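You operate a simulated robot arm through the tools that you are given. There is no shell and no other tool.

The job below is to be done with a simulated robot arm. You get a single attempt, and the scene is never put back.

## Task
Rinse the dirty basket from the USED tray and shelve it.
Fine: in the basin, till it is clean; rinse valve closed before it comes out; upper shelf. Set down upright: blue basket. Where these are worked on the way, their far stop is far enough and under half their travel is too little: rinse valve.
Where things are to end (x, y in the base frame): blue basket within 60 mm of [1010, -110].
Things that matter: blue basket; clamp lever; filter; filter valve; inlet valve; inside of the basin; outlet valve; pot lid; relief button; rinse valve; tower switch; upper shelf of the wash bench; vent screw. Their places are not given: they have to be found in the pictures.

The check looks at the end state, three seconds after you hand in, the way a careful person would. Anything else that was tipped, shoved, dropped, spilled or broken makes it a failure.

## Robot
A 6-joint arm with a two-finger gripper, fixed in place. Base frame: the origin is at the foot of the arm, x ahead of it, y to its left, z up. Lengths are in mm, angles in degrees, forces in N, time in s.
Its first joint turns from -166.0 to 166.0 degrees. Payload 3.43 kg.
Tool frame: the origin (TCP) lies between the finger pads and is the grasp point; the fingertips stand 20 mm ahead of it; z points along the fingers, y is the line along which they close. The gripper opens to 190 mm. The gripper's body begins 248 mm behind the TCP.
Orientation is told as [roll, pitch, yaw] about the base's x, y, z axes, in that order, counted from this pose: with the fingers straight down and closing along the base's y, the tool's x points along the base's -x, its y along +y and its z along -z.

## Interface
- The arm moves only by the tool move_arm. Its argument "increments" is a list of rows, each a list of 7 numbers: the shift along the tool's x, y, z in mm, then the turn, a rotation vector about the tool's x, y, z in degrees, then the finger opening in mm, from 0 to 190. In form: [[x, y, z, rx, ry, rz, fingers], ...]. A call has 1 to 20 rows; each row is the pose to reach, as a shift and turn from the pose commanded when the call began, along the tool's axes at that moment. A row lasts 0.2 s, in which the tool goes at most 50 mm and 8.6 degrees; a call with a longer step from one row to the next is refused whole, and so is a gripper value outside its range. A pose out of reach is approached as far as the arm can. The call stops where the force on the tool passes 40 N (or 10 N more than at its start, if that is more) or the arm is blocked; 0.2 s more then pass. The fingers move at their own pace (about 45 mm/s each) and stop on an object; they squeeze with about 22 N. The grip force told is the motor's: it shows also when the fingers shut on nothing. Time passes only in rows, and 0.2 s behind the last, so rows that repeat a pose let the fingers close. It gives the time, the measured TCP pose, the force on the tool (base axes), the opening and the grip force at its end, in the units of the frame above (readings bear some noise), with the torque about the TCP (base axes, N m) and any sound that the robot's microphone picked up, and new pictures: "views" is both (left out), scene, wrist or none.
- Cameras (640 x 400 px; columns grow to the right, rows downward): "scene" is fixed at [53.5, -500.5, 1489.6]; the picture's right is [0.16, -0.99, 0.00], its down [-0.36, -0.06, -0.93] and it looks along [0.92, 0.15, -0.36] (base axes); focal length 298 px, centre (320, 200). "wrist" rides on the gripper at [70, -8, -288] in the tool frame; the picture's right is [0.12, 0.99, 0.00], its down [-0.96, 0.12, -0.25] and it looks along [-0.25, 0.03, 0.97] (tool axes); focal length 261 px, centre (320, 200).
- slide_trunk(by): slides the trunk up (or, below 0, down) by that many mm; the arm rides with it, the base frame stays. It gives what a move gives, with no picture.
- point_at(camera, pixels): for up to 12 pixels [column, row] of the newest picture of that camera ("zoom" is the newest enlarged one), the place [x, y, z] in the base frame of the surface seen there, good to about 2 mm. No time passes.
- zoom(camera, box): a new picture of the part [left, top, right, bottom] of that camera's present view, enlarged. No time passes.
- finish_job(): hands the job in; it is judged then, once.

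Open the gripper and draw the arm clear of the work before you hand the job in, unless the task says otherwise.

The tools are called after "Emit:" by a JSON object that holds its "op" and its "data". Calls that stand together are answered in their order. move_arm: Moves the arm, as the interface text tells. Its arguments: {"type":"object","properties":{"increments":{"type":"array","items":{"type":"array","items":{"type":"number"}}},"views":{"type":"string","enum":["both","scene","wrist","none"]}},"required":["increments"]} The other tools are called the same way: slide_trunk (by) slides the trunk up or down; point_at (camera, pixels) gives the place of the surface under pixels of a picture; zoom (camera, box) takes an enlarged picture of a part of a camera's view; finish_job () hands the job in.

At the start:

```text
time_s: 0.0
position: [552.3, -201.9, 1350.3]
ee_rot: [0.0, 0.0, 0.0]
contact_force: [-0.7, 0.9, 0.8]
moment: [0.02, -0.01, 0.0]
gripper_width: 189.6
gripper_force: 0.0
trunk travel left (down, up): [-178.0, 62.0]
```

scene: 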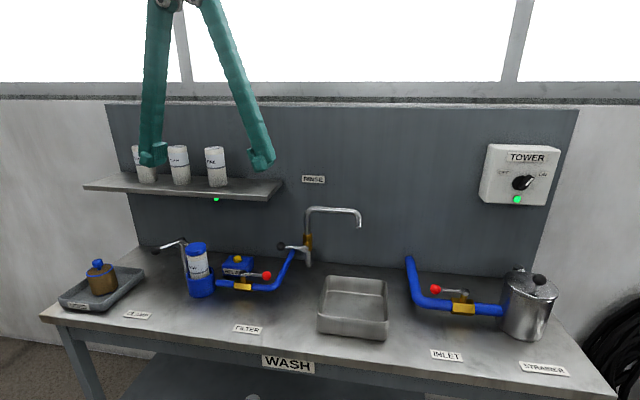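
wrist: 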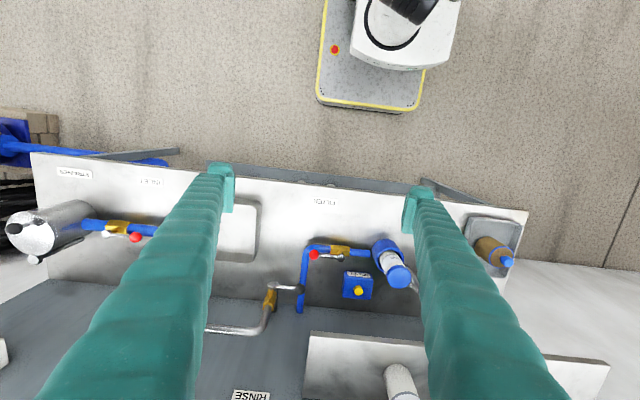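

The scene shows the wash bench: a tray at left (100,285) with a brown item with blue knob, a shelf with cans (180,165), a faucet (310,235), a basin (353,308). I'll zoom in on these areas.

Emit:
{"op": "zoom", "data": {"camera": "scene", "box": [40, 220, 240, 345]}}

Emit:
{"op": "zoom", "data": {"camera": "scene", "box": [220, 170, 420, 295]}}

Emit:
{"op": "zoom", "data": {"camera": "scene", "box": [70, 120, 300, 264]}}

Emit:
{"op": "zoom", "data": {"camera": "scene", "box": [400, 130, 600, 380]}}

```text
3.20 times, centred on (140, 282) of scene
```

zoom: 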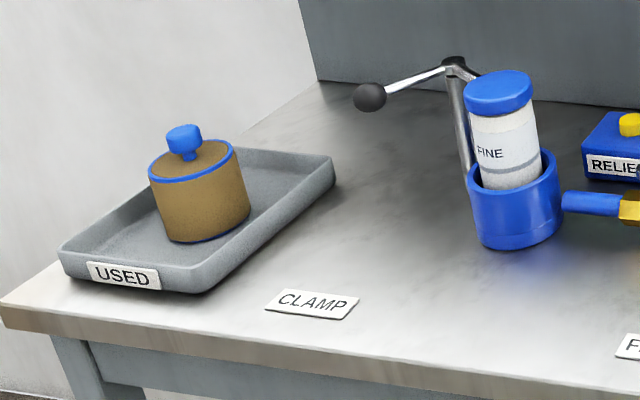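

```text
3.20 times, centred on (320, 232) of scene
```

zoom: 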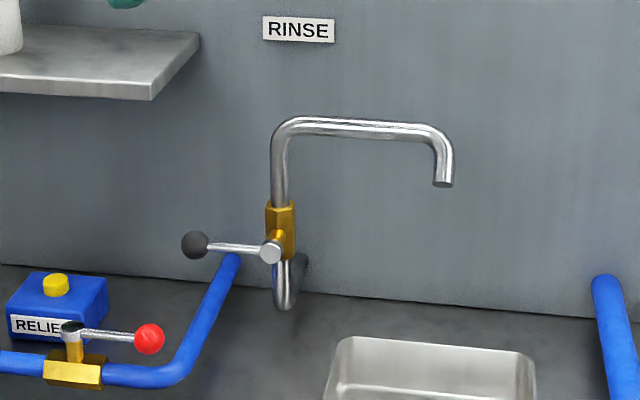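

```text
2.78 times, centred on (185, 192) of scene
```

zoom: 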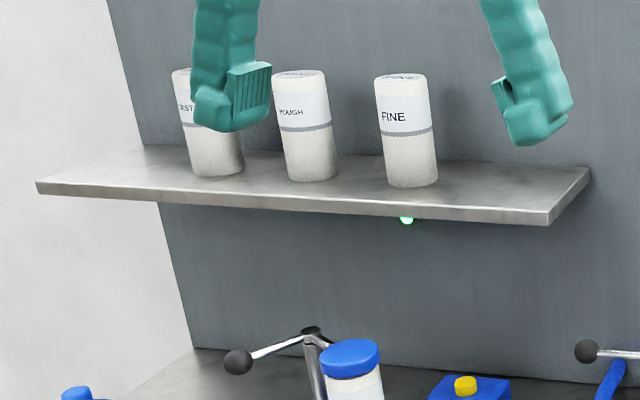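

```text
1.60 times, centred on (500, 255) of scene
```

zoom: 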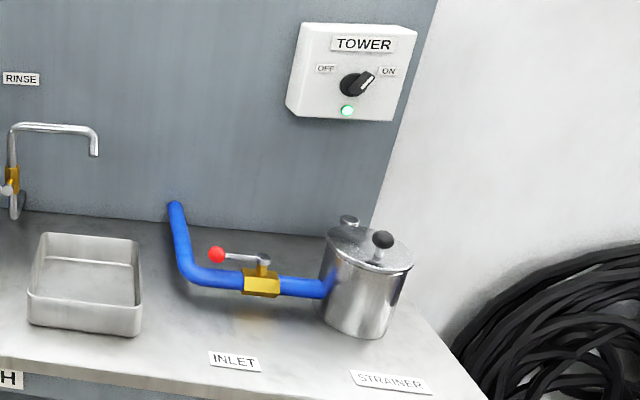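

The dirty basket (brown body, blue knob and rims) sits in the USED tray at (100,280); the rinse valve lever has a black ball at (282,246). I'll measure key points.

Emit:
{"op": "point_at", "data": {"camera": "scene", "pixels": [[97, 262], [97, 266], [100, 271], [90, 283], [105, 290], [112, 280], [90, 300], [130, 275], [62, 302], [102, 310], [144, 270], [110, 267]]}}

Emit:
{"op": "point_at", "data": {"camera": "scene", "pixels": [[281, 246], [293, 248], [304, 249], [308, 240], [308, 215], [335, 210], [359, 225], [358, 228], [310, 262], [319, 225], [296, 250], [315, 179]]}}

Emit:
{"op": "point_at", "data": {"camera": "scene", "pixels": [[326, 276], [387, 282], [318, 330], [386, 338], [320, 315], [386, 322], [355, 310], [345, 290], [353, 300], [353, 278], [340, 318], [375, 300]]}}

Emit:
{"op": "point_at", "data": {"camera": "scene", "pixels": [[84, 187], [270, 200], [281, 180], [122, 174], [216, 185], [215, 150], [180, 183], [180, 148], [148, 181], [240, 185], [255, 190], [216, 198]]}}

```text
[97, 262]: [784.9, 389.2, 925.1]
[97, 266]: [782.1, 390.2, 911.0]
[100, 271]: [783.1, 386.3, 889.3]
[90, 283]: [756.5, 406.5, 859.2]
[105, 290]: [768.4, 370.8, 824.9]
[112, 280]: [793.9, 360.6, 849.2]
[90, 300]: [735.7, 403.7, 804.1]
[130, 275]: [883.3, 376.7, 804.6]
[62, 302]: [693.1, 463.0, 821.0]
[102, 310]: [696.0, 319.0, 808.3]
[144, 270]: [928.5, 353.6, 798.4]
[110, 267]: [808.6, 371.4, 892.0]
```

```text
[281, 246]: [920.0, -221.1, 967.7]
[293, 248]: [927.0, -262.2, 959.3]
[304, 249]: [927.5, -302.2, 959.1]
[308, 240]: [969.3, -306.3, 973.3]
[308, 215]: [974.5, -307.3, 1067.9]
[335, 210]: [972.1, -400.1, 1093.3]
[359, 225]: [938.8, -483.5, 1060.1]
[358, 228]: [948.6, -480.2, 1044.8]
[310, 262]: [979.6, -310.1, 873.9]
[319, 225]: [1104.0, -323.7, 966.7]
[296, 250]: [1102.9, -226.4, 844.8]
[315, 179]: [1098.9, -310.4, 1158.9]
```

```text
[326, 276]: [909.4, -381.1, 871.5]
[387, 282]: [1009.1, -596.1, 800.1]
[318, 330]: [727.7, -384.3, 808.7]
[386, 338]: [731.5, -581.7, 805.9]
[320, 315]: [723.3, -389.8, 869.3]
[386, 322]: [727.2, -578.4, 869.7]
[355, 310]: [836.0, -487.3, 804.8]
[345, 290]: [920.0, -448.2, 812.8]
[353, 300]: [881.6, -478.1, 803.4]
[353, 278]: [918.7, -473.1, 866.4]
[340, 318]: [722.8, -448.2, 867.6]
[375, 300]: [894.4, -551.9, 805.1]
```

```text
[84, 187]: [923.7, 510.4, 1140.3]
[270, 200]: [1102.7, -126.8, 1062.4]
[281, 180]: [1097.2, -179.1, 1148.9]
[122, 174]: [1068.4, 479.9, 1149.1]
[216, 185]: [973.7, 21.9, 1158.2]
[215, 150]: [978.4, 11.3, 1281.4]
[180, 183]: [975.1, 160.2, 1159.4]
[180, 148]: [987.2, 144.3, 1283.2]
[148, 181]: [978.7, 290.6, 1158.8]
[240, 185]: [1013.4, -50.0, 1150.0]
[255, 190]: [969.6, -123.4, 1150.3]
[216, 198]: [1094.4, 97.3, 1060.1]
```

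Table top is near z≈800, basin spans roughly x 723–920, y −590–−381, rim z≈870. I'll zoom in to pin down the spout tip, the basket geometry and the shelf edge.

Emit:
{"op": "zoom", "data": {"camera": "scene", "box": [270, 195, 400, 345]}}

Emit:
{"op": "zoom", "data": {"camera": "scene", "box": [50, 250, 154, 315]}}

Emit:
{"op": "zoom", "data": {"camera": "wrist", "box": [180, 180, 380, 400]}}

Emit:
{"op": "zoom", "data": {"camera": "wrist", "box": [400, 190, 560, 290]}}

```text
2.67 times, centred on (335, 270) of scene
```

zoom: 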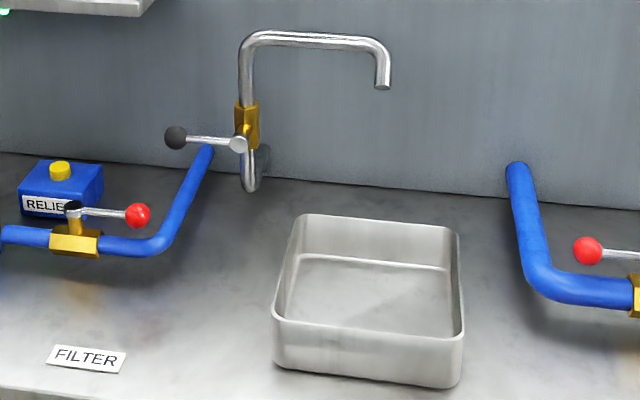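

```text
6.15 times, centred on (102, 282) of scene
```

zoom: 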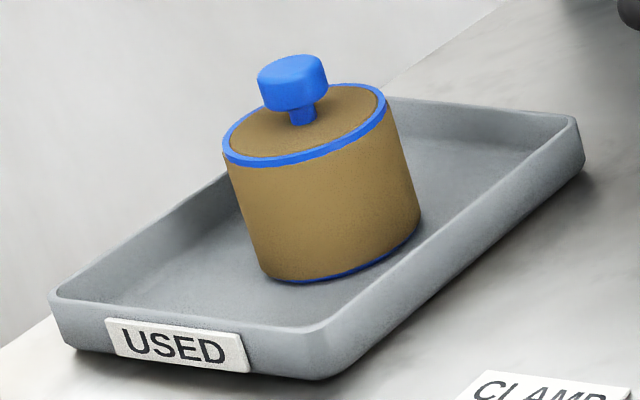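

```text
1.82 times, centred on (280, 290) of wrist
```

zoom: 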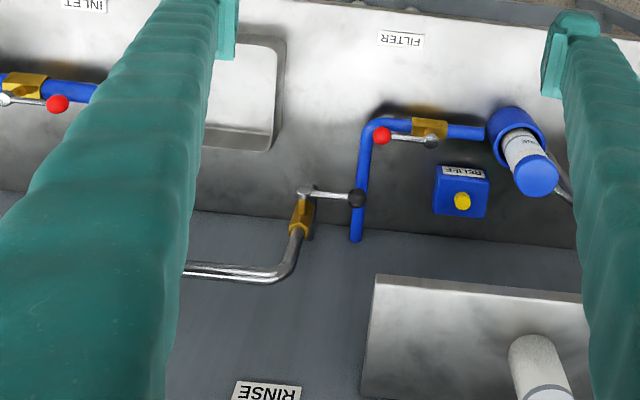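

```text
4.00 times, centred on (480, 240) of wrist
```

zoom: 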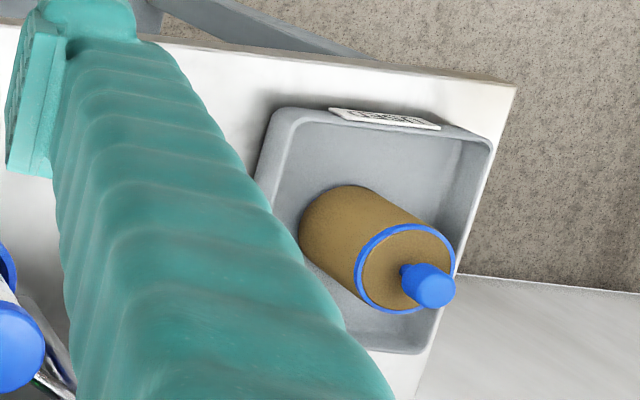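

Checking the spout tip, pipe and the basin's back rim precisely, plus the basket's knob and body extents.

Emit:
{"op": "zoom", "data": {"camera": "scene", "box": [290, 200, 370, 250]}}

Emit:
{"op": "point_at", "data": {"camera": "scene", "pixels": [[358.5, 228], [358.5, 222], [359, 216], [352, 210], [345, 209], [320, 207.5], [311, 210], [307, 222], [357, 276.5], [357, 277.5], [357, 278.5], [357, 282]]}}

Emit:
{"op": "point_at", "data": {"camera": "scene", "pixels": [[93.5, 262.5], [102.5, 262], [97.5, 260], [97.5, 267], [99, 269.5], [87, 274], [112, 266], [104, 275], [96, 277], [107, 295], [95, 294], [117, 288]]}}

Emit:
{"op": "point_at", "data": {"camera": "scene", "pixels": [[200, 192], [200, 194], [230, 195], [265, 197.5], [268, 196], [275, 188], [283, 180], [250, 180], [262, 180], [240, 190], [215, 186.5], [205, 180]]}}

```text
8.00 times, centred on (330, 225) of scene
```

zoom: 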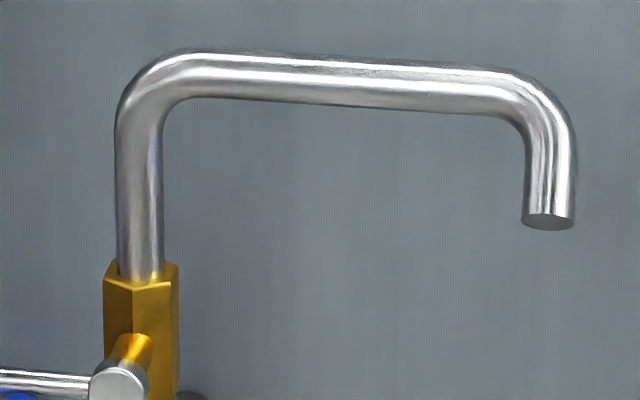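

```text
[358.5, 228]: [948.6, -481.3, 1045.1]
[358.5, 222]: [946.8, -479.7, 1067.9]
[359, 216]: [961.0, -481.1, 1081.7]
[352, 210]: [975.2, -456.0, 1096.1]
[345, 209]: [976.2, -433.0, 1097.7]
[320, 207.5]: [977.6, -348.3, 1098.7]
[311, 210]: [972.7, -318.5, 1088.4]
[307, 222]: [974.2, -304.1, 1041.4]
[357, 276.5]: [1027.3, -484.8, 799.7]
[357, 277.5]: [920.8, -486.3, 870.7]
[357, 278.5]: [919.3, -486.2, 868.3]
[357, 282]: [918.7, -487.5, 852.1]
```

```text
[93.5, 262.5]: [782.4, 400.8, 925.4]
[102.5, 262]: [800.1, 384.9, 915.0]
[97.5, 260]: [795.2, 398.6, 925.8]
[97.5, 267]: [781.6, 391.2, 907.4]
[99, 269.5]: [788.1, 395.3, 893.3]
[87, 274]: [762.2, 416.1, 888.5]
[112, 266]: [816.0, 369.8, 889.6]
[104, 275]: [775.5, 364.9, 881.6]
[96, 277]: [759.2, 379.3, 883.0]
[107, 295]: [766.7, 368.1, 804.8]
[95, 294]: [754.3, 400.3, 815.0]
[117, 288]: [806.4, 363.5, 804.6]
```

```text
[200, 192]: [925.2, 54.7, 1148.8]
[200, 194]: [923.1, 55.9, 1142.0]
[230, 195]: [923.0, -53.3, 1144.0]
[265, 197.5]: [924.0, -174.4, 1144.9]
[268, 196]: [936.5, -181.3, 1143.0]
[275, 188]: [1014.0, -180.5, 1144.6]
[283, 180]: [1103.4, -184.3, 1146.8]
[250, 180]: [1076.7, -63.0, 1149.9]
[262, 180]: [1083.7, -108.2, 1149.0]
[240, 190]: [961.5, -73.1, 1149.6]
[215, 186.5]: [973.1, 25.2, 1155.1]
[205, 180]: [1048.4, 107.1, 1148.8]
```

Basket fit: centre about (791, 396), radius ≈37, lid z≈889, knob z≈905–926. I'll move above it at height, narrowing the fingers to 100 mm on the way.

Emit:
{"op": "move_arm", "data": {"increments": [[-14.9, 37.4, 15.6, 0, 0, 0, 170], [-29.9, 74.8, 31.2, 0, 0, 0, 150], [-44.8, 112.1, 46.9, 0, 0, 0, 130], [-59.8, 149.5, 62.5, 0, 0, 0, 110], [-74.7, 186.9, 78.1, 0, 0, 0, 100], [-89.6, 224.3, 93.8, 0, 0, 0, 100], [-104.6, 261.6, 109.4, 0, 0, 0, 100], [-119.5, 299, 125, 0, 0, 0, 100], [-134.4, 336.4, 140.6, 0, 0, 0, 100], [-149.4, 373.8, 156.2, 0, 0, 0, 100], [-164.3, 411.1, 171.9, 0, 0, 0, 100], [-179.2, 448.5, 187.5, 0, 0, 0, 100], [-194.2, 485.9, 203.1, 0, 0, 0, 100], [-209.1, 523.2, 218.8, 0, 0, 0, 100], [-224.1, 560.6, 234.4, 0, 0, 0, 100], [-239, 598, 250, 0, 0, 0, 100], [-239, 598, 250, 0, 0, 0, 100]]}}

```text
time_s: 3.6
position: [791.1, 400.0, 1099.6]
ee_rot: [0.0, 0.0, 0.0]
contact_force: [-0.1, 0.4, -0.8]
moment: [-0.02, 0.05, -0.02]
gripper_width: 99.9
gripper_force: 0.0
trunk travel left (down, up): [-178.0, 62.0]
```

scene: 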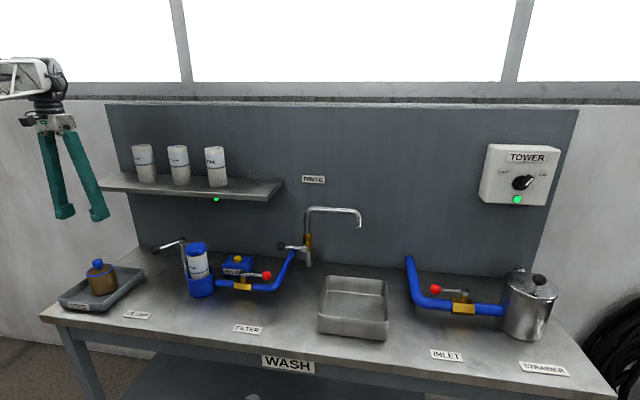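
wrist: 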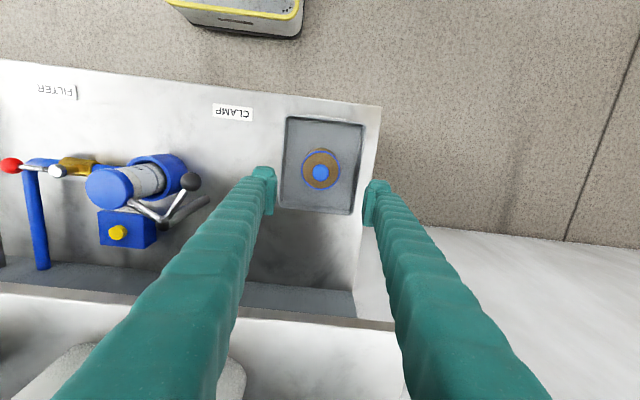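

The basket is now seen from above at wrist (320,172). I'll measure the knob and rim to centre on it.

Emit:
{"op": "zoom", "data": {"camera": "wrist", "box": [270, 110, 380, 220]}}

Emit:
{"op": "point_at", "data": {"camera": "wrist", "pixels": [[320, 172], [313, 172], [327, 172], [320, 165], [320, 179], [304, 168], [339, 168], [320, 152], [320, 188], [310, 158], [330, 186], [300, 200]]}}

```text
3.64 times, centred on (325, 165) of wrist
```

zoom: 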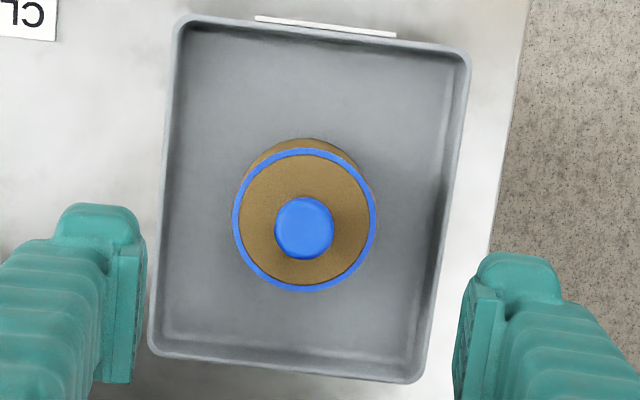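

```text
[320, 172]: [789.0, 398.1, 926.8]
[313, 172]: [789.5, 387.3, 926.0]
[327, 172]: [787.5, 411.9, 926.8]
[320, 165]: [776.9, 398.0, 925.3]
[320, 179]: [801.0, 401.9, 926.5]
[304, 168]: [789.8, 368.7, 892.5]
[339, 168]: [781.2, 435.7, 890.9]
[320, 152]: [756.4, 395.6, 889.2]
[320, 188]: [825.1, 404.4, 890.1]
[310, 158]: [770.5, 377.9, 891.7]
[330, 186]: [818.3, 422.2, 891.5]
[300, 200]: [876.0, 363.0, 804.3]
```

Knob centre is at about (790, 400) and the gripper is centred within 2 mm. Before grasping I'll test the empty arm's reach over the shelf spot, since that decides the grasp tilt: lifting to z≈1400, then across above the cans.

Emit:
{"op": "move_arm", "data": {"increments": [[0, 0, -43, 0, 0, 0, 100], [0, 0, -86, 0, 0, 0, 100], [0, 0, -129, 0, 0, 0, 100], [0, 0, -172, 0, 0, 0, 100], [0, 0, -215, 0, 0, 0, 100], [0, 0, -258, 0, 0, 0, 100], [0, 0, -300, 0, 0, 0, 100], [-14, -40, -300, 0, 0, 0, 100], [-28, -80, -300, 0, 0, 0, 100], [-42, -120, -300, 0, 0, 0, 100], [-56, -160, -300, 0, 0, 0, 100], [-70, -200, -300, 0, 0, 0, 100], [-84, -240, -300, 0, 0, 0, 100], [-98, -280, -300, 0, 0, 0, 100], [-112, -320, -300, 0, 0, 0, 100], [-126, -360, -300, 0, 0, 0, 100], [-140, -400, -300, 0, 0, 0, 100], [-154, -440, -300, 0, 0, 0, 100], [-168, -480, -300, 0, 0, 0, 100], [-182, -510, -300, 0, 0, 0, 100]]}}

```text
time_s: 7.8
position: [869.3, -101.5, 1269.0]
ee_rot: [-0.2, -1.8, -0.1]
contact_force: [-0.5, -0.7, 1.1]
moment: [0.08, -0.14, 0.0]
gripper_width: 99.6
gripper_force: 0.1
out of reach, approached as far as the arm can: row 4, 5, 6, 7, 8, 9, 10, 11, 12, 13, 14, 15, 16, 17, 18, 19, 20
trunk travel left (down, up): [-178.0, 62.0]
```

scene: 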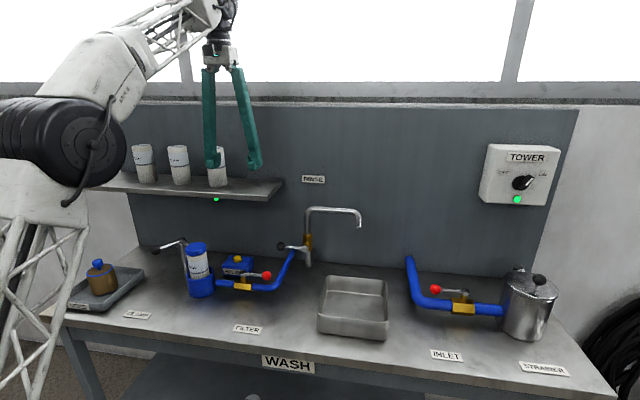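
wrist: 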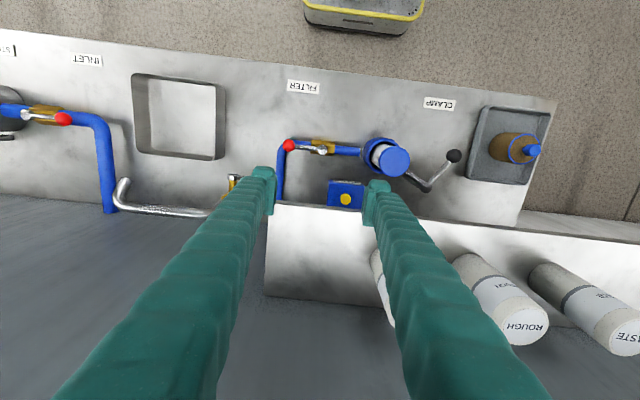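

Tool-down reach at shelf height ends near r≈875, so a forward-tilted grasp is needed. The wrist view now shows the spout and basin well, so I'll measure the spout end, basin rim and rinse lever from here.

Emit:
{"op": "zoom", "data": {"camera": "wrist", "box": [90, 60, 300, 230]}}

Emit:
{"op": "point_at", "data": {"camera": "wrist", "pixels": [[124, 181], [122, 186], [117, 200], [125, 207], [160, 210], [190, 212], [232, 180], [134, 75], [224, 84], [135, 150], [214, 159], [180, 118]]}}

```text
2.35 times, centred on (195, 145) of wrist
```

zoom: 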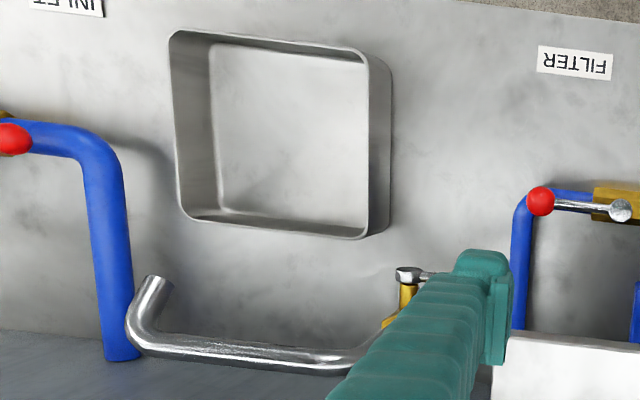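

```text
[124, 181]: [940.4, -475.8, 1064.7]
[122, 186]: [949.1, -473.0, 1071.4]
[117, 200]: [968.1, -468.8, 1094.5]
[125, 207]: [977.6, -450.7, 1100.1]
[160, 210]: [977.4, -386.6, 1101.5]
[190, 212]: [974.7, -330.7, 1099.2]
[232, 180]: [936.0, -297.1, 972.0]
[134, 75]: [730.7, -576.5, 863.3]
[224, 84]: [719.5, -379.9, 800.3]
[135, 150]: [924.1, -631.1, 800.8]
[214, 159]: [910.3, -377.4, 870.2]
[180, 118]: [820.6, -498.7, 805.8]
```

The spout tip is near (950, −480, 1045), slightly behind the basin's back rim (x≈920). I'll draw the arm back and down from the limit, and see which pose the interface takes as the commanded one.

Emit:
{"op": "move_arm", "data": {"increments": [[25, 0, 32.5, 0, 0, 0, 100], [50, 0, 65, 0, 0, 0, 100], [75, 0, 97.5, 0, 0, 0, 100], [100, 0, 130, 0, 0, 0, 100], [100, 0, 130, 0, 0, 0, 100]], "views": "none"}}

```text
time_s: 9.0
position: [764.9, -99.1, 1144.0]
ee_rot: [0.1, 0.0, 0.1]
contact_force: [0.1, -0.4, -0.1]
moment: [-0.02, -0.04, 0.01]
gripper_width: 99.8
gripper_force: 0.0
trunk travel left (down, up): [-178.0, 62.0]
```

The commanded pose resets to the reached one. Now I'll measure the tall things near the carry path: filter cap (197,247), clamp ball (155,250), valve ball (266,276), relief box.

Emit:
{"op": "point_at", "data": {"camera": "scene", "pixels": [[197, 247], [197, 275], [202, 292], [155, 250], [170, 245], [184, 241], [238, 258], [266, 276], [437, 289], [540, 280], [519, 270], [186, 265]]}}

```text
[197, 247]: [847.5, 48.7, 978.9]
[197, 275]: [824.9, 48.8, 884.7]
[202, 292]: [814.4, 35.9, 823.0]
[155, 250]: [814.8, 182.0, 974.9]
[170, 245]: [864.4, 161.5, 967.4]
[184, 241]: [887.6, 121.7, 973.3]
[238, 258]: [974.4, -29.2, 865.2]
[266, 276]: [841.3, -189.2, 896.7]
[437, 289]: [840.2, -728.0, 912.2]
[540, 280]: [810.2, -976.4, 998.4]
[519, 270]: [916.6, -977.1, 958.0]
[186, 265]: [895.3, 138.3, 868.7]
```

Everything tall sits at x>800 and below z≈1000. I'll go back above the tray while tilting the tool 25° forward (fingers pointing outward).

Emit:
{"op": "move_arm", "data": {"increments": [[-2, 42, 5, 0, -2.1, 0, 100], [-4, 84, 10, 0, -4.2, 0, 100], [-6, 126, 15, 0, -6.3, 0, 100], [-8, 168, 20, 0, -8.4, 0, 100], [-10, 210, 25, 0, -10.5, 0, 100], [-12, 252, 30, 0, -12.6, 0, 100], [-14, 294, 35, 0, -14.7, 0, 100], [-16, 336, 40, 0, -16.8, 0, 100], [-18, 378, 45, 0, -18.9, 0, 100], [-20, 420, 50, 0, -21, 0, 100], [-22, 462, 55, 0, -23, 0, 100], [-23, 500, 61, 0, -25, 0, 100], [-23, 500, 61, 0, -25, 0, 100]]}}

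```text
time_s: 11.8
position: [783.7, 398.7, 1081.1]
ee_rot: [0.0, -25.0, 0.0]
contact_force: [0.2, 0.4, 0.7]
moment: [0.0, 0.03, 0.01]
gripper_width: 99.7
gripper_force: 0.0
trunk travel left (down, up): [-178.0, 62.0]
```

scene: 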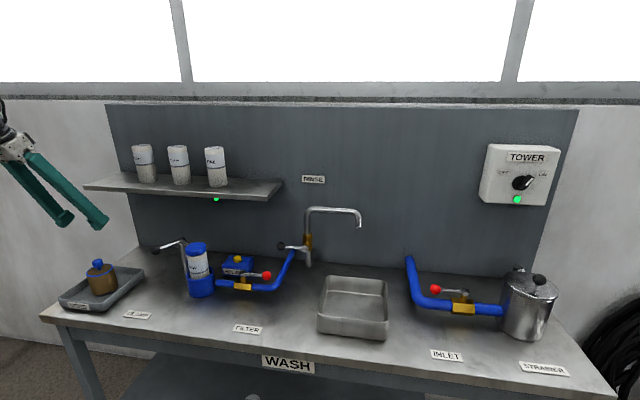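
wrist: 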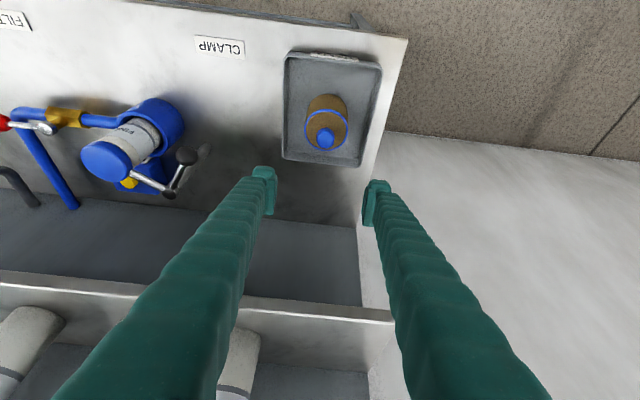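

The basket's knob is at wrist (326,138). I'll measure it again and compute the descent.

Emit:
{"op": "point_at", "data": {"camera": "wrist", "pixels": [[326, 138], [319, 138], [333, 138], [326, 131], [326, 145], [326, 118], [309, 130], [346, 130]]}}

Emit:
{"op": "zoom", "data": {"camera": "wrist", "box": [280, 90, 370, 170]}}

```text
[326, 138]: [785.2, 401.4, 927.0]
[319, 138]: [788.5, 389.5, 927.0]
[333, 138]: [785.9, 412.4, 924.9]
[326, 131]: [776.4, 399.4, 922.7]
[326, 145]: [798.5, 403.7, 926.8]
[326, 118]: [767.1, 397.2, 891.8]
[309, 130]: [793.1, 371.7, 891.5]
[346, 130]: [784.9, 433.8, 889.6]
```

```text
5.00 times, centred on (325, 130) of wrist
```

zoom: 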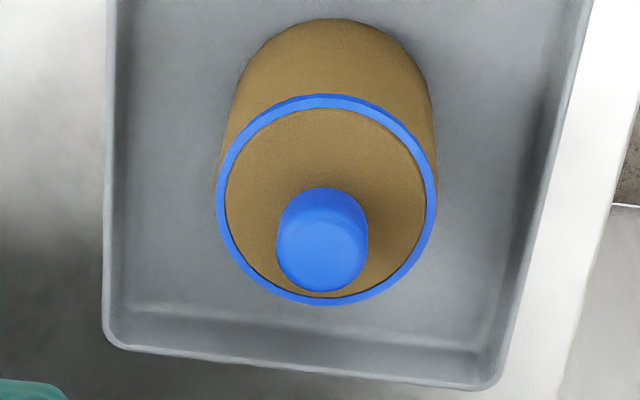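

Knob centre is about (789, 401), top z≈927. I'll descend most of the way vertically (to z≈961) and check alignment.

Emit:
{"op": "move_arm", "data": {"increments": [[11.5, 2.3, 38.8, 0, 0, 0, 100], [28.4, 2.3, 75.0, 0, 0, 0, 100], [45.3, 2.3, 111.3, 0, 0, 0, 100], [45.3, 2.3, 111.3, 0, 0, 0, 100]]}}

```text
time_s: 12.8
position: [789.3, 400.3, 961.0]
ee_rot: [0.1, -25.0, -0.1]
contact_force: [0.4, -0.5, 0.1]
moment: [0.02, 0.0, 0.01]
gripper_width: 100.2
gripper_force: 0.1
trunk travel left (down, up): [-178.0, 62.0]
```

scene: 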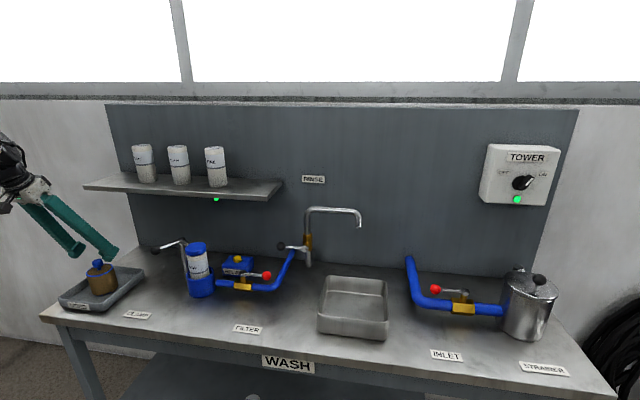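
wrist: 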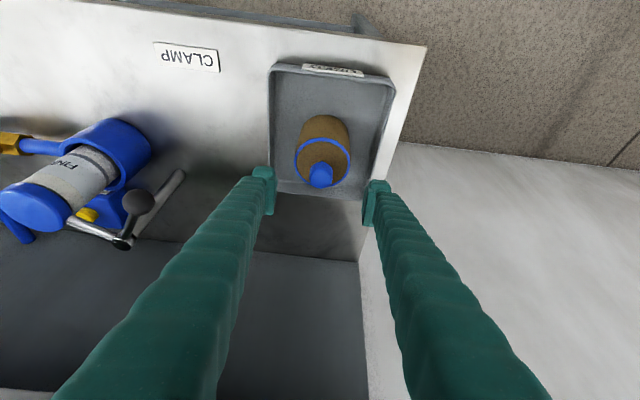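

Predicted knob-top pixel was (322,179); it appears around (320,177). Quick zoom to confirm centring before the final 40 mm.

Emit:
{"op": "zoom", "data": {"camera": "wrist", "box": [250, 130, 400, 230]}}

Emit:
{"op": "point_at", "data": {"camera": "wrist", "pixels": [[320, 172], [320, 178], [310, 178], [330, 178], [320, 183], [313, 180], [328, 180]]}}

```text
4.00 times, centred on (325, 180) of wrist
```

zoom: 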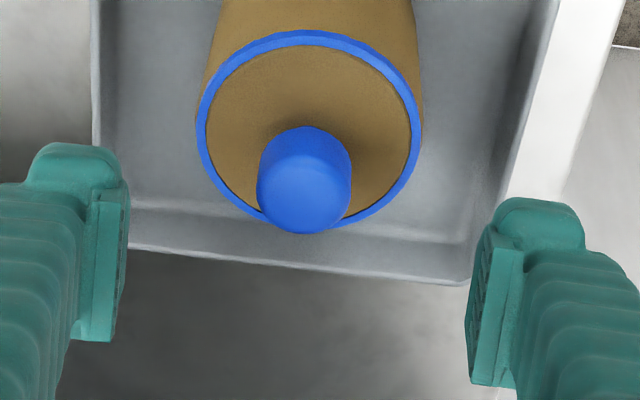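

```text
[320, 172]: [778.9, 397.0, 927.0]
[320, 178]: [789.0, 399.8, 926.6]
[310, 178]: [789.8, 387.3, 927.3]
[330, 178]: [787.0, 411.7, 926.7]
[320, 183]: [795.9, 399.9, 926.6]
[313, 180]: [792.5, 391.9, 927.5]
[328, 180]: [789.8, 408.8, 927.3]
```

Alignment is within about 1 mm. I'll go down the last 40 mm (TCP z≈921) and close on the knob.

Emit:
{"op": "move_arm", "data": {"increments": [[8.5, 0, 18.1, 0, 0, 0, 100], [16.9, 0, 36.3, 0, 0, 0, 100], [16.9, 0, 36.3, 0, 0, 0, 60], [16.9, 0, 36.3, 0, 0, 0, 40], [16.9, 0, 36.3, 0, 0, 0, 20], [16.9, 0, 36.3, 0, 0, 0, 10], [16.9, 0, 36.3, 0, 0, 0, 10], [16.9, 0, 36.3, 0, 0, 0, 10]]}}

```text
time_s: 14.6
position: [790.5, 401.7, 922.0]
ee_rot: [-0.1, -25.0, 0.0]
contact_force: [0.9, -0.6, 0.3]
moment: [0.02, 0.01, 0.01]
gripper_width: 28.6
gripper_force: 22.1
trunk travel left (down, up): [-178.0, 62.0]
```

scene: 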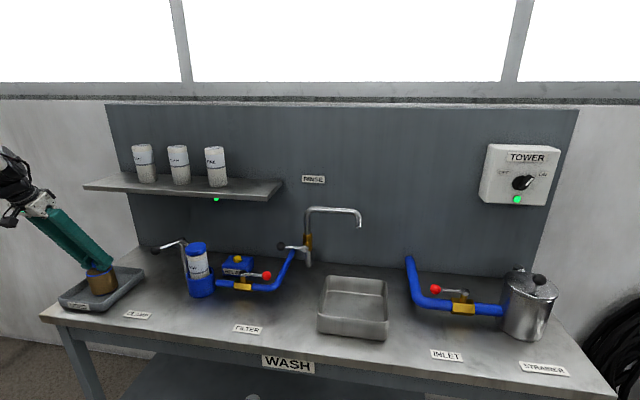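
wrist: 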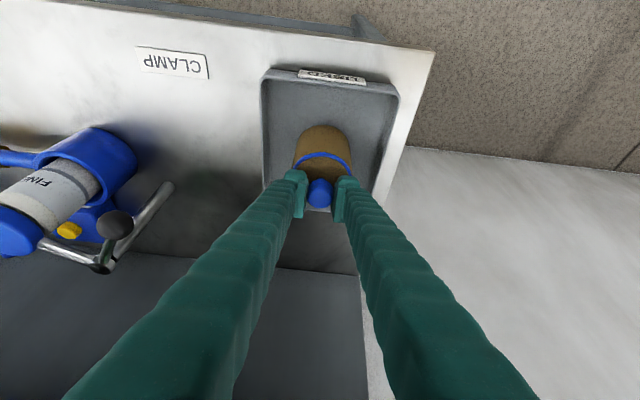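

Grip holds at 28.6 mm with 22 N. I'll lift gently by 60 mm and check that it hangs straight.

Emit:
{"op": "move_arm", "data": {"increments": [[-4.2, 0, -9.1, 0, 0, 0, 10], [-8.5, 0, -18.1, 0, 0, 0, 10], [-16.9, 0, -36.3, 0, 0, 0, 10], [-25.4, 0, -54.4, 0, 0, 0, 10], [-25.4, 0, -54.4, 0, 0, 0, 10]]}}

```text
time_s: 15.8
position: [790.2, 402.0, 982.1]
ee_rot: [0.0, -25.0, 0.0]
contact_force: [0.7, 0.6, -0.9]
moment: [0.01, 0.04, -0.01]
gripper_width: 28.4
gripper_force: 22.0
trunk travel left (down, up): [-178.0, 62.0]
```

scene: 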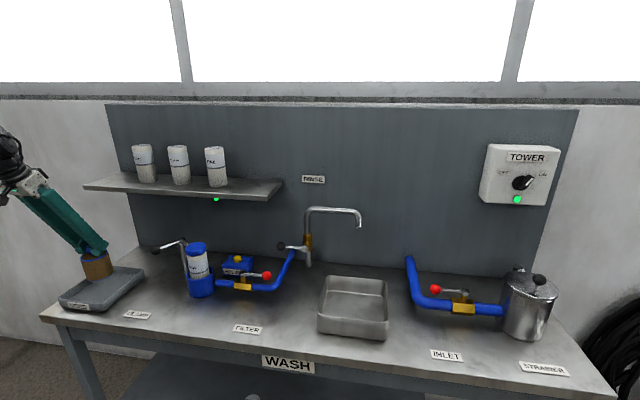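
wrist: 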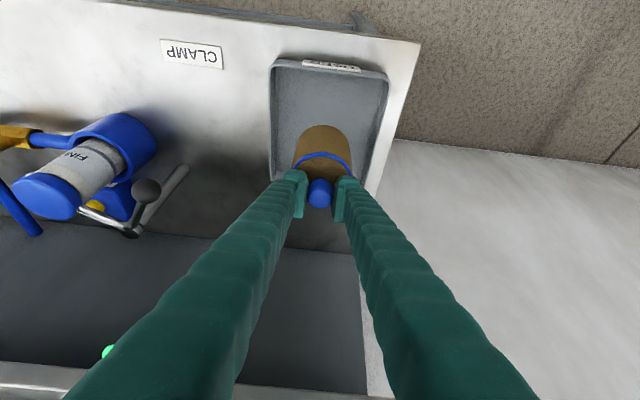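

The basket hangs straight and is light. I'll carry it along x≈730, z≈1060, clear of the clamp lever and filter, toward the basin side.

Emit:
{"op": "move_arm", "data": {"increments": [[9.7, -10, -26.6, 0, 0, 0, 10], [19.3, -30, -53.2, 0, 0, 0, 10], [24.5, -60, -77.6, 0, 0, 0, 10], [21.4, -90, -96.1, 0, 0, 0, 10], [21.4, -130, -96.1, 0, 0, 0, 10], [21.4, -174, -96.1, 0, 0, 0, 10], [21.4, -218, -96.1, 0, 0, 0, 10], [21.4, -262, -96.1, 0, 0, 0, 10], [21.4, -306, -96.1, 0, 0, 0, 10], [21.4, -350, -96.1, 0, 0, 0, 10], [21.4, -394, -96.1, 0, 0, 0, 10], [21.4, -438, -96.1, 0, 0, 0, 10], [21.4, -482, -96.1, 0, 0, 0, 10], [21.4, -526, -96.1, 0, 0, 0, 10], [21.4, -570, -96.1, 0, 0, 0, 10], [21.4, -614, -96.1, 0, 0, 0, 10], [21.4, -658, -96.1, 0, 0, 0, 10], [21.4, -702, -96.1, 0, 0, 0, 10], [21.4, -746, -96.1, 0, 0, 0, 10], [21.4, -780, -96.1, 0, 0, 0, 10]]}}

```text
time_s: 20.0
position: [729.1, -376.2, 1059.6]
ee_rot: [0.0, -25.0, 0.0]
contact_force: [0.6, 0.9, -0.3]
moment: [-0.12, -0.01, -0.04]
gripper_width: 28.7
gripper_force: 22.2
trunk travel left (down, up): [-178.0, 62.0]
```

scene: 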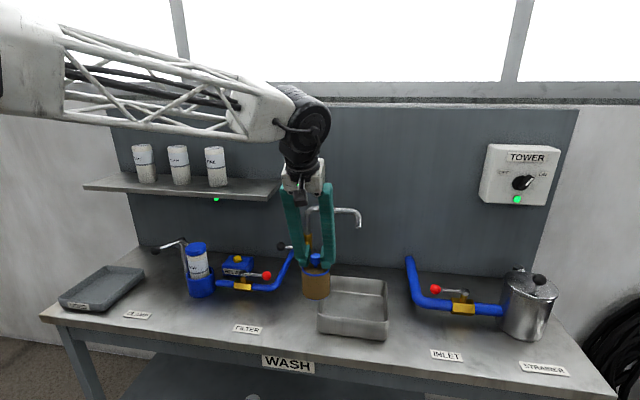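
wrist: 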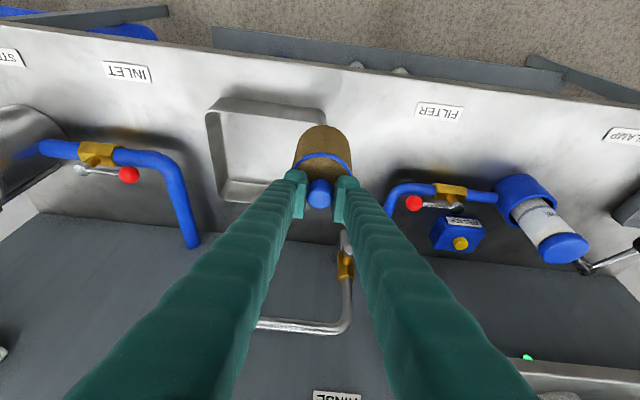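

Next, over the basin: forward 133 mm and right 105 mm at the same height, aiming at (862, −482), which keeps 40 mm to the spout.

Emit:
{"op": "move_arm", "data": {"increments": [[-30.1, -26.2, 14.0, 0, 0, 0, 10], [-60.3, -52.5, 28.1, 0, 0, 0, 10], [-90.4, -78.7, 42.2, 0, 0, 0, 10], [-120.5, -105, 56.2, 0, 0, 0, 10], [-120.5, -105, 56.2, 0, 0, 0, 10]]}}

```text
time_s: 21.2
position: [861.7, -484.3, 1060.8]
ee_rot: [0.0, -24.9, 0.0]
contact_force: [-0.1, -1.1, -1.4]
moment: [0.05, 0.0, 0.03]
gripper_width: 28.6
gripper_force: 22.0
trunk travel left (down, up): [-178.0, 62.0]
```

scene: 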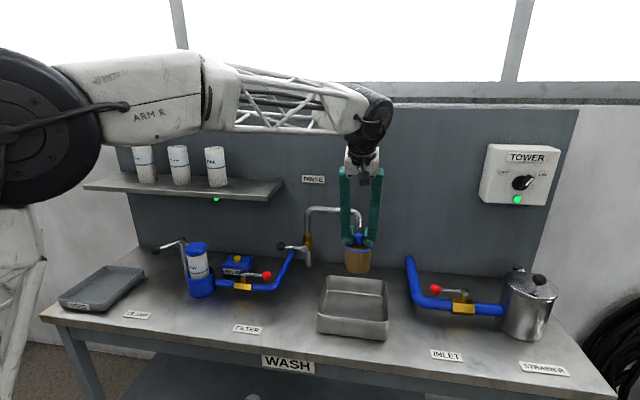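
wrist: 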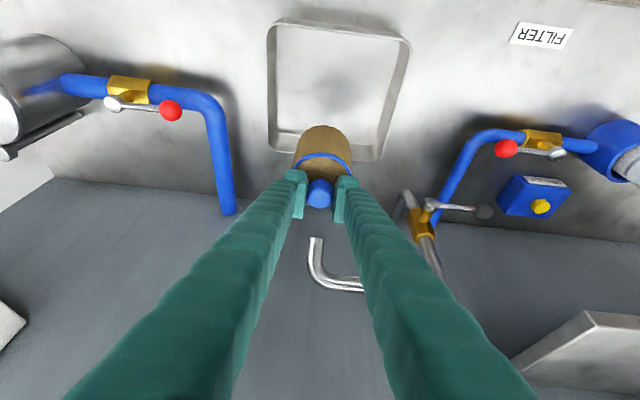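

The basket is over the back of the basin. I'll measure the basin rim and the spout from this view before lowering.

Emit:
{"op": "point_at", "data": {"camera": "wrist", "pixels": [[268, 80], [272, 130], [410, 46], [375, 155], [383, 140], [278, 24], [320, 18], [330, 70], [316, 239], [318, 255], [312, 270], [362, 160]]}}

Emit:
{"op": "zoom", "data": {"camera": "wrist", "box": [240, 0, 460, 300]}}

```text
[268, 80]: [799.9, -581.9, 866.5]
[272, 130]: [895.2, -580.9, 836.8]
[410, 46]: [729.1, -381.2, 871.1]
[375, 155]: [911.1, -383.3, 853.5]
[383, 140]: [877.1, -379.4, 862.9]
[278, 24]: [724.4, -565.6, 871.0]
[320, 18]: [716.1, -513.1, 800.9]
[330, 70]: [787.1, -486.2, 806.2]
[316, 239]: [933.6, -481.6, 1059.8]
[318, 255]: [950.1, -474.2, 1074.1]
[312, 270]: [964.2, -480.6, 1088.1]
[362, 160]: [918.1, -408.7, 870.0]
```

```text
1.33 times, centred on (350, 150) of wrist
```

zoom: 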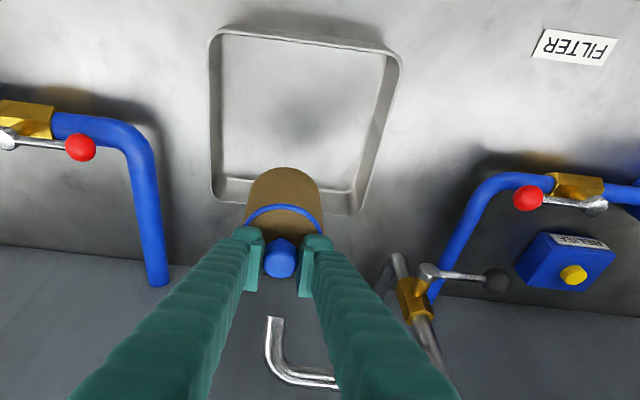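

The spout's end bends forward-down at about 45° toward the basin, so the basin centre (~825, −483) is the right spot. I'll shift back 32 mm and lower to about 9 mm above the floor.

Emit:
{"op": "move_arm", "data": {"increments": [[29.0, 1, -13.5, 0, 0, 0, 10], [45.9, 1, 22.8, 0, 0, 0, 10], [62.8, 1, 59.0, 0, 0, 0, 10], [79.7, 1, 95.3, 0, 0, 0, 10], [84.4, 1, 105.2, 0, 0, 0, 10], [84.4, 1, 105.2, 0, 0, 0, 10]]}}

```text
time_s: 22.6
position: [829.6, -481.7, 928.8]
ee_rot: [0.0, -25.0, 0.0]
contact_force: [-1.1, -0.2, 0.2]
moment: [0.02, 0.0, 0.04]
gripper_width: 28.9
gripper_force: 22.3
trunk travel left (down, up): [-178.0, 62.0]
```

scene: 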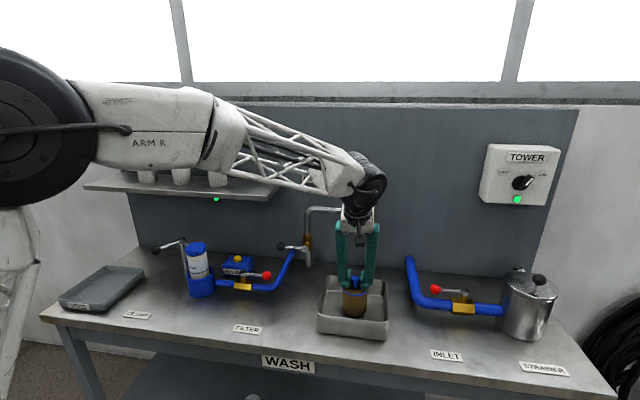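
wrist: 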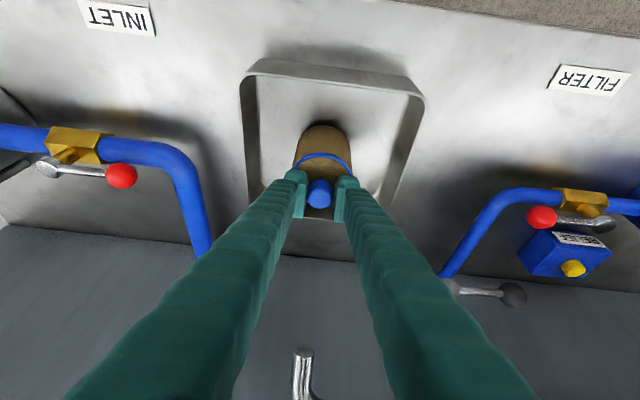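

Basket is inside the basin just above the floor. Lowering 6 mm slowly and reading the force.

Emit:
{"op": "move_arm", "data": {"increments": [[0.8, 0, 1.8, 0, 0, 0, 10], [1.7, 0, 3.6, 0, 0, 0, 10], [2.5, 0, 5.4, 0, 0, 0, 10], [2.5, 0, 5.4, 0, 0, 0, 10]], "views": "none"}}

```text
time_s: 23.6
position: [830.9, -481.9, 924.0]
ee_rot: [0.0, -25.0, 0.0]
contact_force: [-0.4, 0.2, -1.4]
moment: [0.02, 0.03, 0.03]
gripper_width: 28.4
gripper_force: 22.2
trunk travel left (down, up): [-178.0, 62.0]
```

Not clearly in contact yet. Lowering further in 1 mm rows.

Emit:
{"op": "move_arm", "data": {"increments": [[0.4, 0, 0.9, 0, 0, 0, 10], [0.8, 0, 1.8, 0, 0, 0, 10], [0.8, 0, 1.8, 0, 0, 0, 10]], "views": "none"}}

```text
time_s: 24.4
position: [829.4, -481.6, 921.1]
ee_rot: [-0.1, -25.1, 0.0]
contact_force: [1.1, -3.7, 10.9]
moment: [-0.08, -0.05, 0.03]
gripper_width: 28.9
gripper_force: 22.0
trunk travel left (down, up): [-178.0, 62.0]
```

Contact with the basin floor at 11 N. Opening the fingers to release the basket.

Emit:
{"op": "move_arm", "data": {"increments": [[-0.4, 0, -0.9, 0, 0, 0, 35], [-0.4, 0, -0.9, 0, 0, 0, 50], [-0.4, 0, -0.9, 0, 0, 0, 70], [-0.4, 0, -0.9, 0, 0, 0, 90], [-0.4, 0, -0.9, 0, 0, 0, 90]]}}

```text
time_s: 25.6
position: [830.1, -482.7, 922.5]
ee_rot: [0.0, -24.9, -0.1]
contact_force: [0.0, 0.9, 0.1]
moment: [0.01, -0.02, 0.01]
gripper_width: 89.8
gripper_force: 0.0
trunk travel left (down, up): [-178.0, 62.0]
```

scene: 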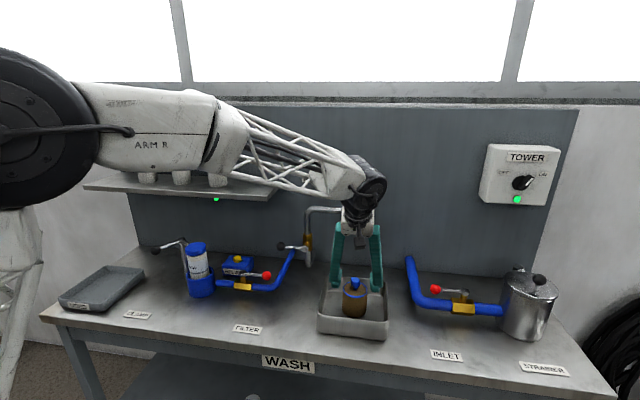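
wrist: 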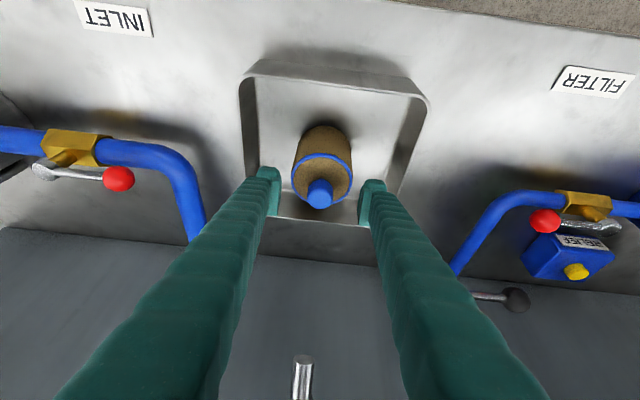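

The basket stands upright and released in the basin. I'll rise straight off it, then move left toward the rinse lever while closing the fingers.

Emit:
{"op": "move_arm", "data": {"increments": [[-16.9, 0, -36.3, 0, 0, 0, 90], [-33.8, 0, -72.5, 0, 0, 0, 90], [-50.7, 0, -108.8, 0, 0, 0, 90], [-54.9, 40, -117.8, 0, 0, 0, 60], [-54.9, 80, -117.8, 0, 0, 0, 30], [-64, 120, -113.6, 0, 0, 0, 0], [-73.1, 160, -109.4, 0, 0, 0, 0], [-82.1, 200, -105.1, 0, 0, 0, 0], [-91.2, 240, -100.9, 0, 0, 0, 0], [-100.3, 258, -96.7, 0, 0, 0, 0], [-100.3, 258, -96.7, 0, 0, 0, 0]]}}

```text
time_s: 28.0
position: [882.8, -222.4, 1049.9]
ee_rot: [0.1, -24.9, 0.1]
contact_force: [0.1, 0.2, 0.5]
moment: [0.01, 0.02, -0.01]
gripper_width: 0.0
gripper_force: 21.9
trunk travel left (down, up): [-178.0, 62.0]
```

scene: 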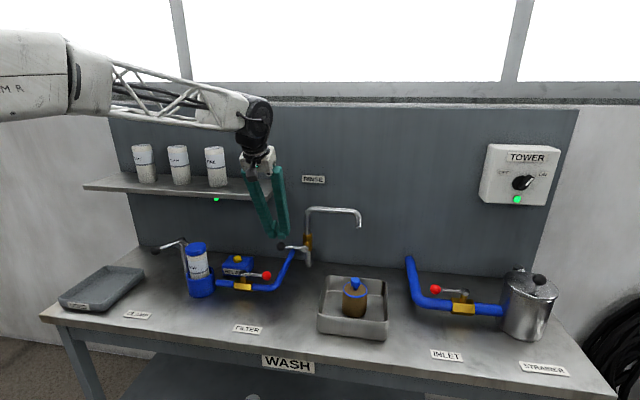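
wrist: 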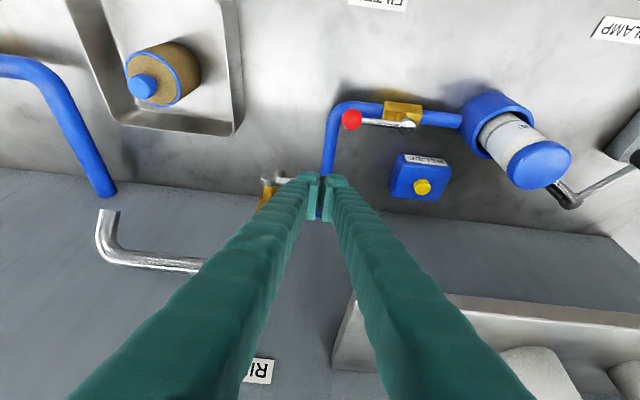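

Fingers are closed, just above-front of the lever. I'll move the tip to hover ~13 mm above the ball at (917, −226, 1005) and take a look.

Emit:
{"op": "move_arm", "data": {"increments": [[-6.1, -2, 27.7, 0, 0, 0, 0], [-12.3, -4, 55.4, 0, 0, 0, 0], [-12.3, -4, 55.4, 0, 0, 0, 0]], "views": "both"}}

Emit:
{"op": "zoom", "data": {"camera": "scene", "box": [230, 190, 350, 280]}}

Emit:
{"op": "zoom", "data": {"camera": "wrist", "box": [230, 130, 390, 250]}}

```text
time_s: 28.8
position: [914.9, -227.3, 1006.8]
ee_rot: [0.0, -25.0, 0.0]
contact_force: [0.5, 0.1, 0.1]
moment: [0.03, -0.02, 0.0]
gripper_width: 0.0
gripper_force: 21.9
trunk travel left (down, up): [-178.0, 62.0]
```

scene: 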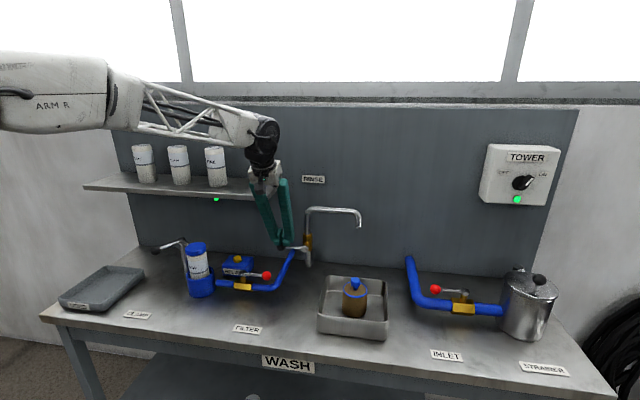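
wrist: 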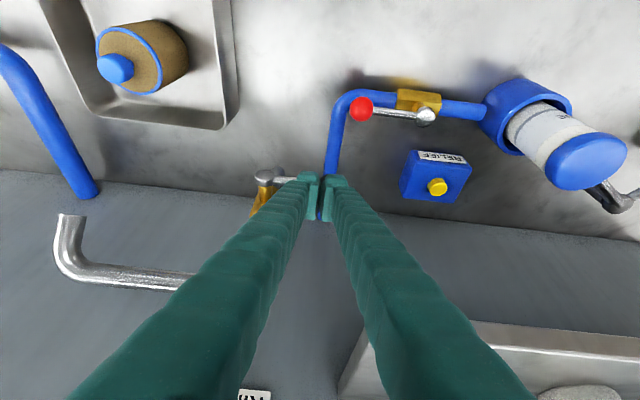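

```text
4.44 times, centred on (290, 235) of scene
```

zoom: 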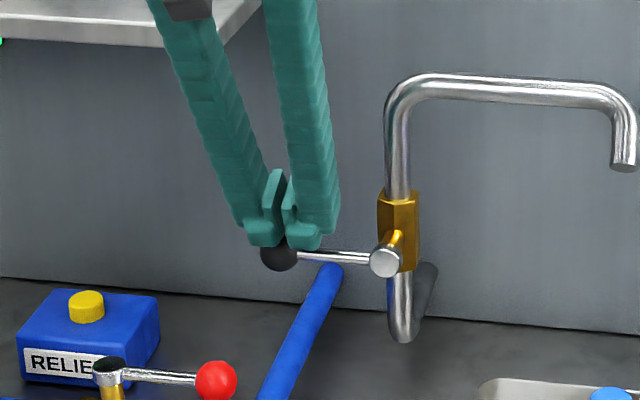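

```text
3.33 times, centred on (310, 190) of wrist
```

zoom: 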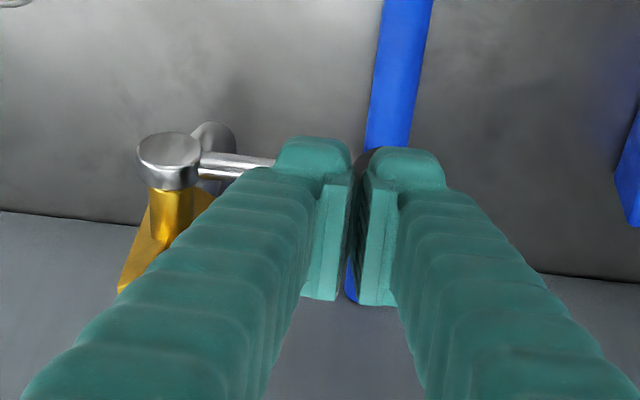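

The tips are directly above the lever ball. I'll push down slowly, 18 mm in 3 mm rows, and read the force to learn the opening direction.

Emit:
{"op": "move_arm", "data": {"increments": [[1.3, 0, 2.7, 0, 0, 0, 0], [2.5, 0, 5.4, 0, 0, 0, 0], [3.8, 0, 8.2, 0, 0, 0, 0], [5.1, 0, 10.9, 0, 0, 0, 0], [6.3, 0, 13.6, 0, 0, 0, 0], [7.6, 0, 16.3, 0, 0, 0, 0]], "views": "scene"}}

Emit:
{"op": "zoom", "data": {"camera": "scene", "box": [230, 190, 350, 280]}}

```text
time_s: 30.2
position: [914.8, -227.6, 992.0]
ee_rot: [-0.1, -25.2, 0.0]
contact_force: [-1.4, 0.1, 18.5]
moment: [0.22, -0.18, 0.05]
gripper_width: 0.0
gripper_force: 22.2
trunk travel left (down, up): [-178.0, 62.0]
```

scene: 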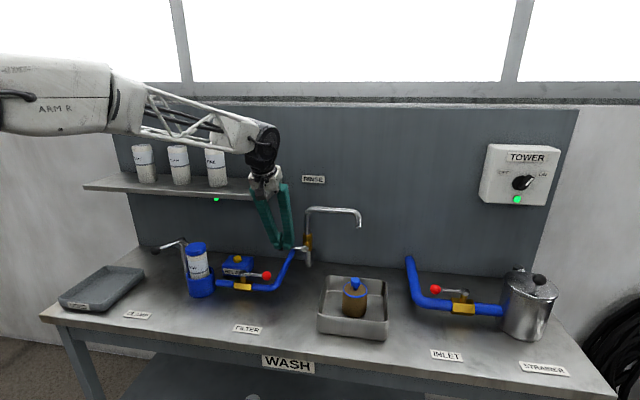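

```text
4.44 times, centred on (290, 235) of scene
```

zoom: 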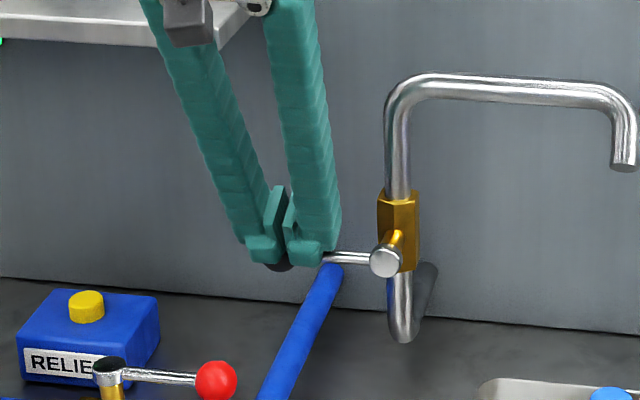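

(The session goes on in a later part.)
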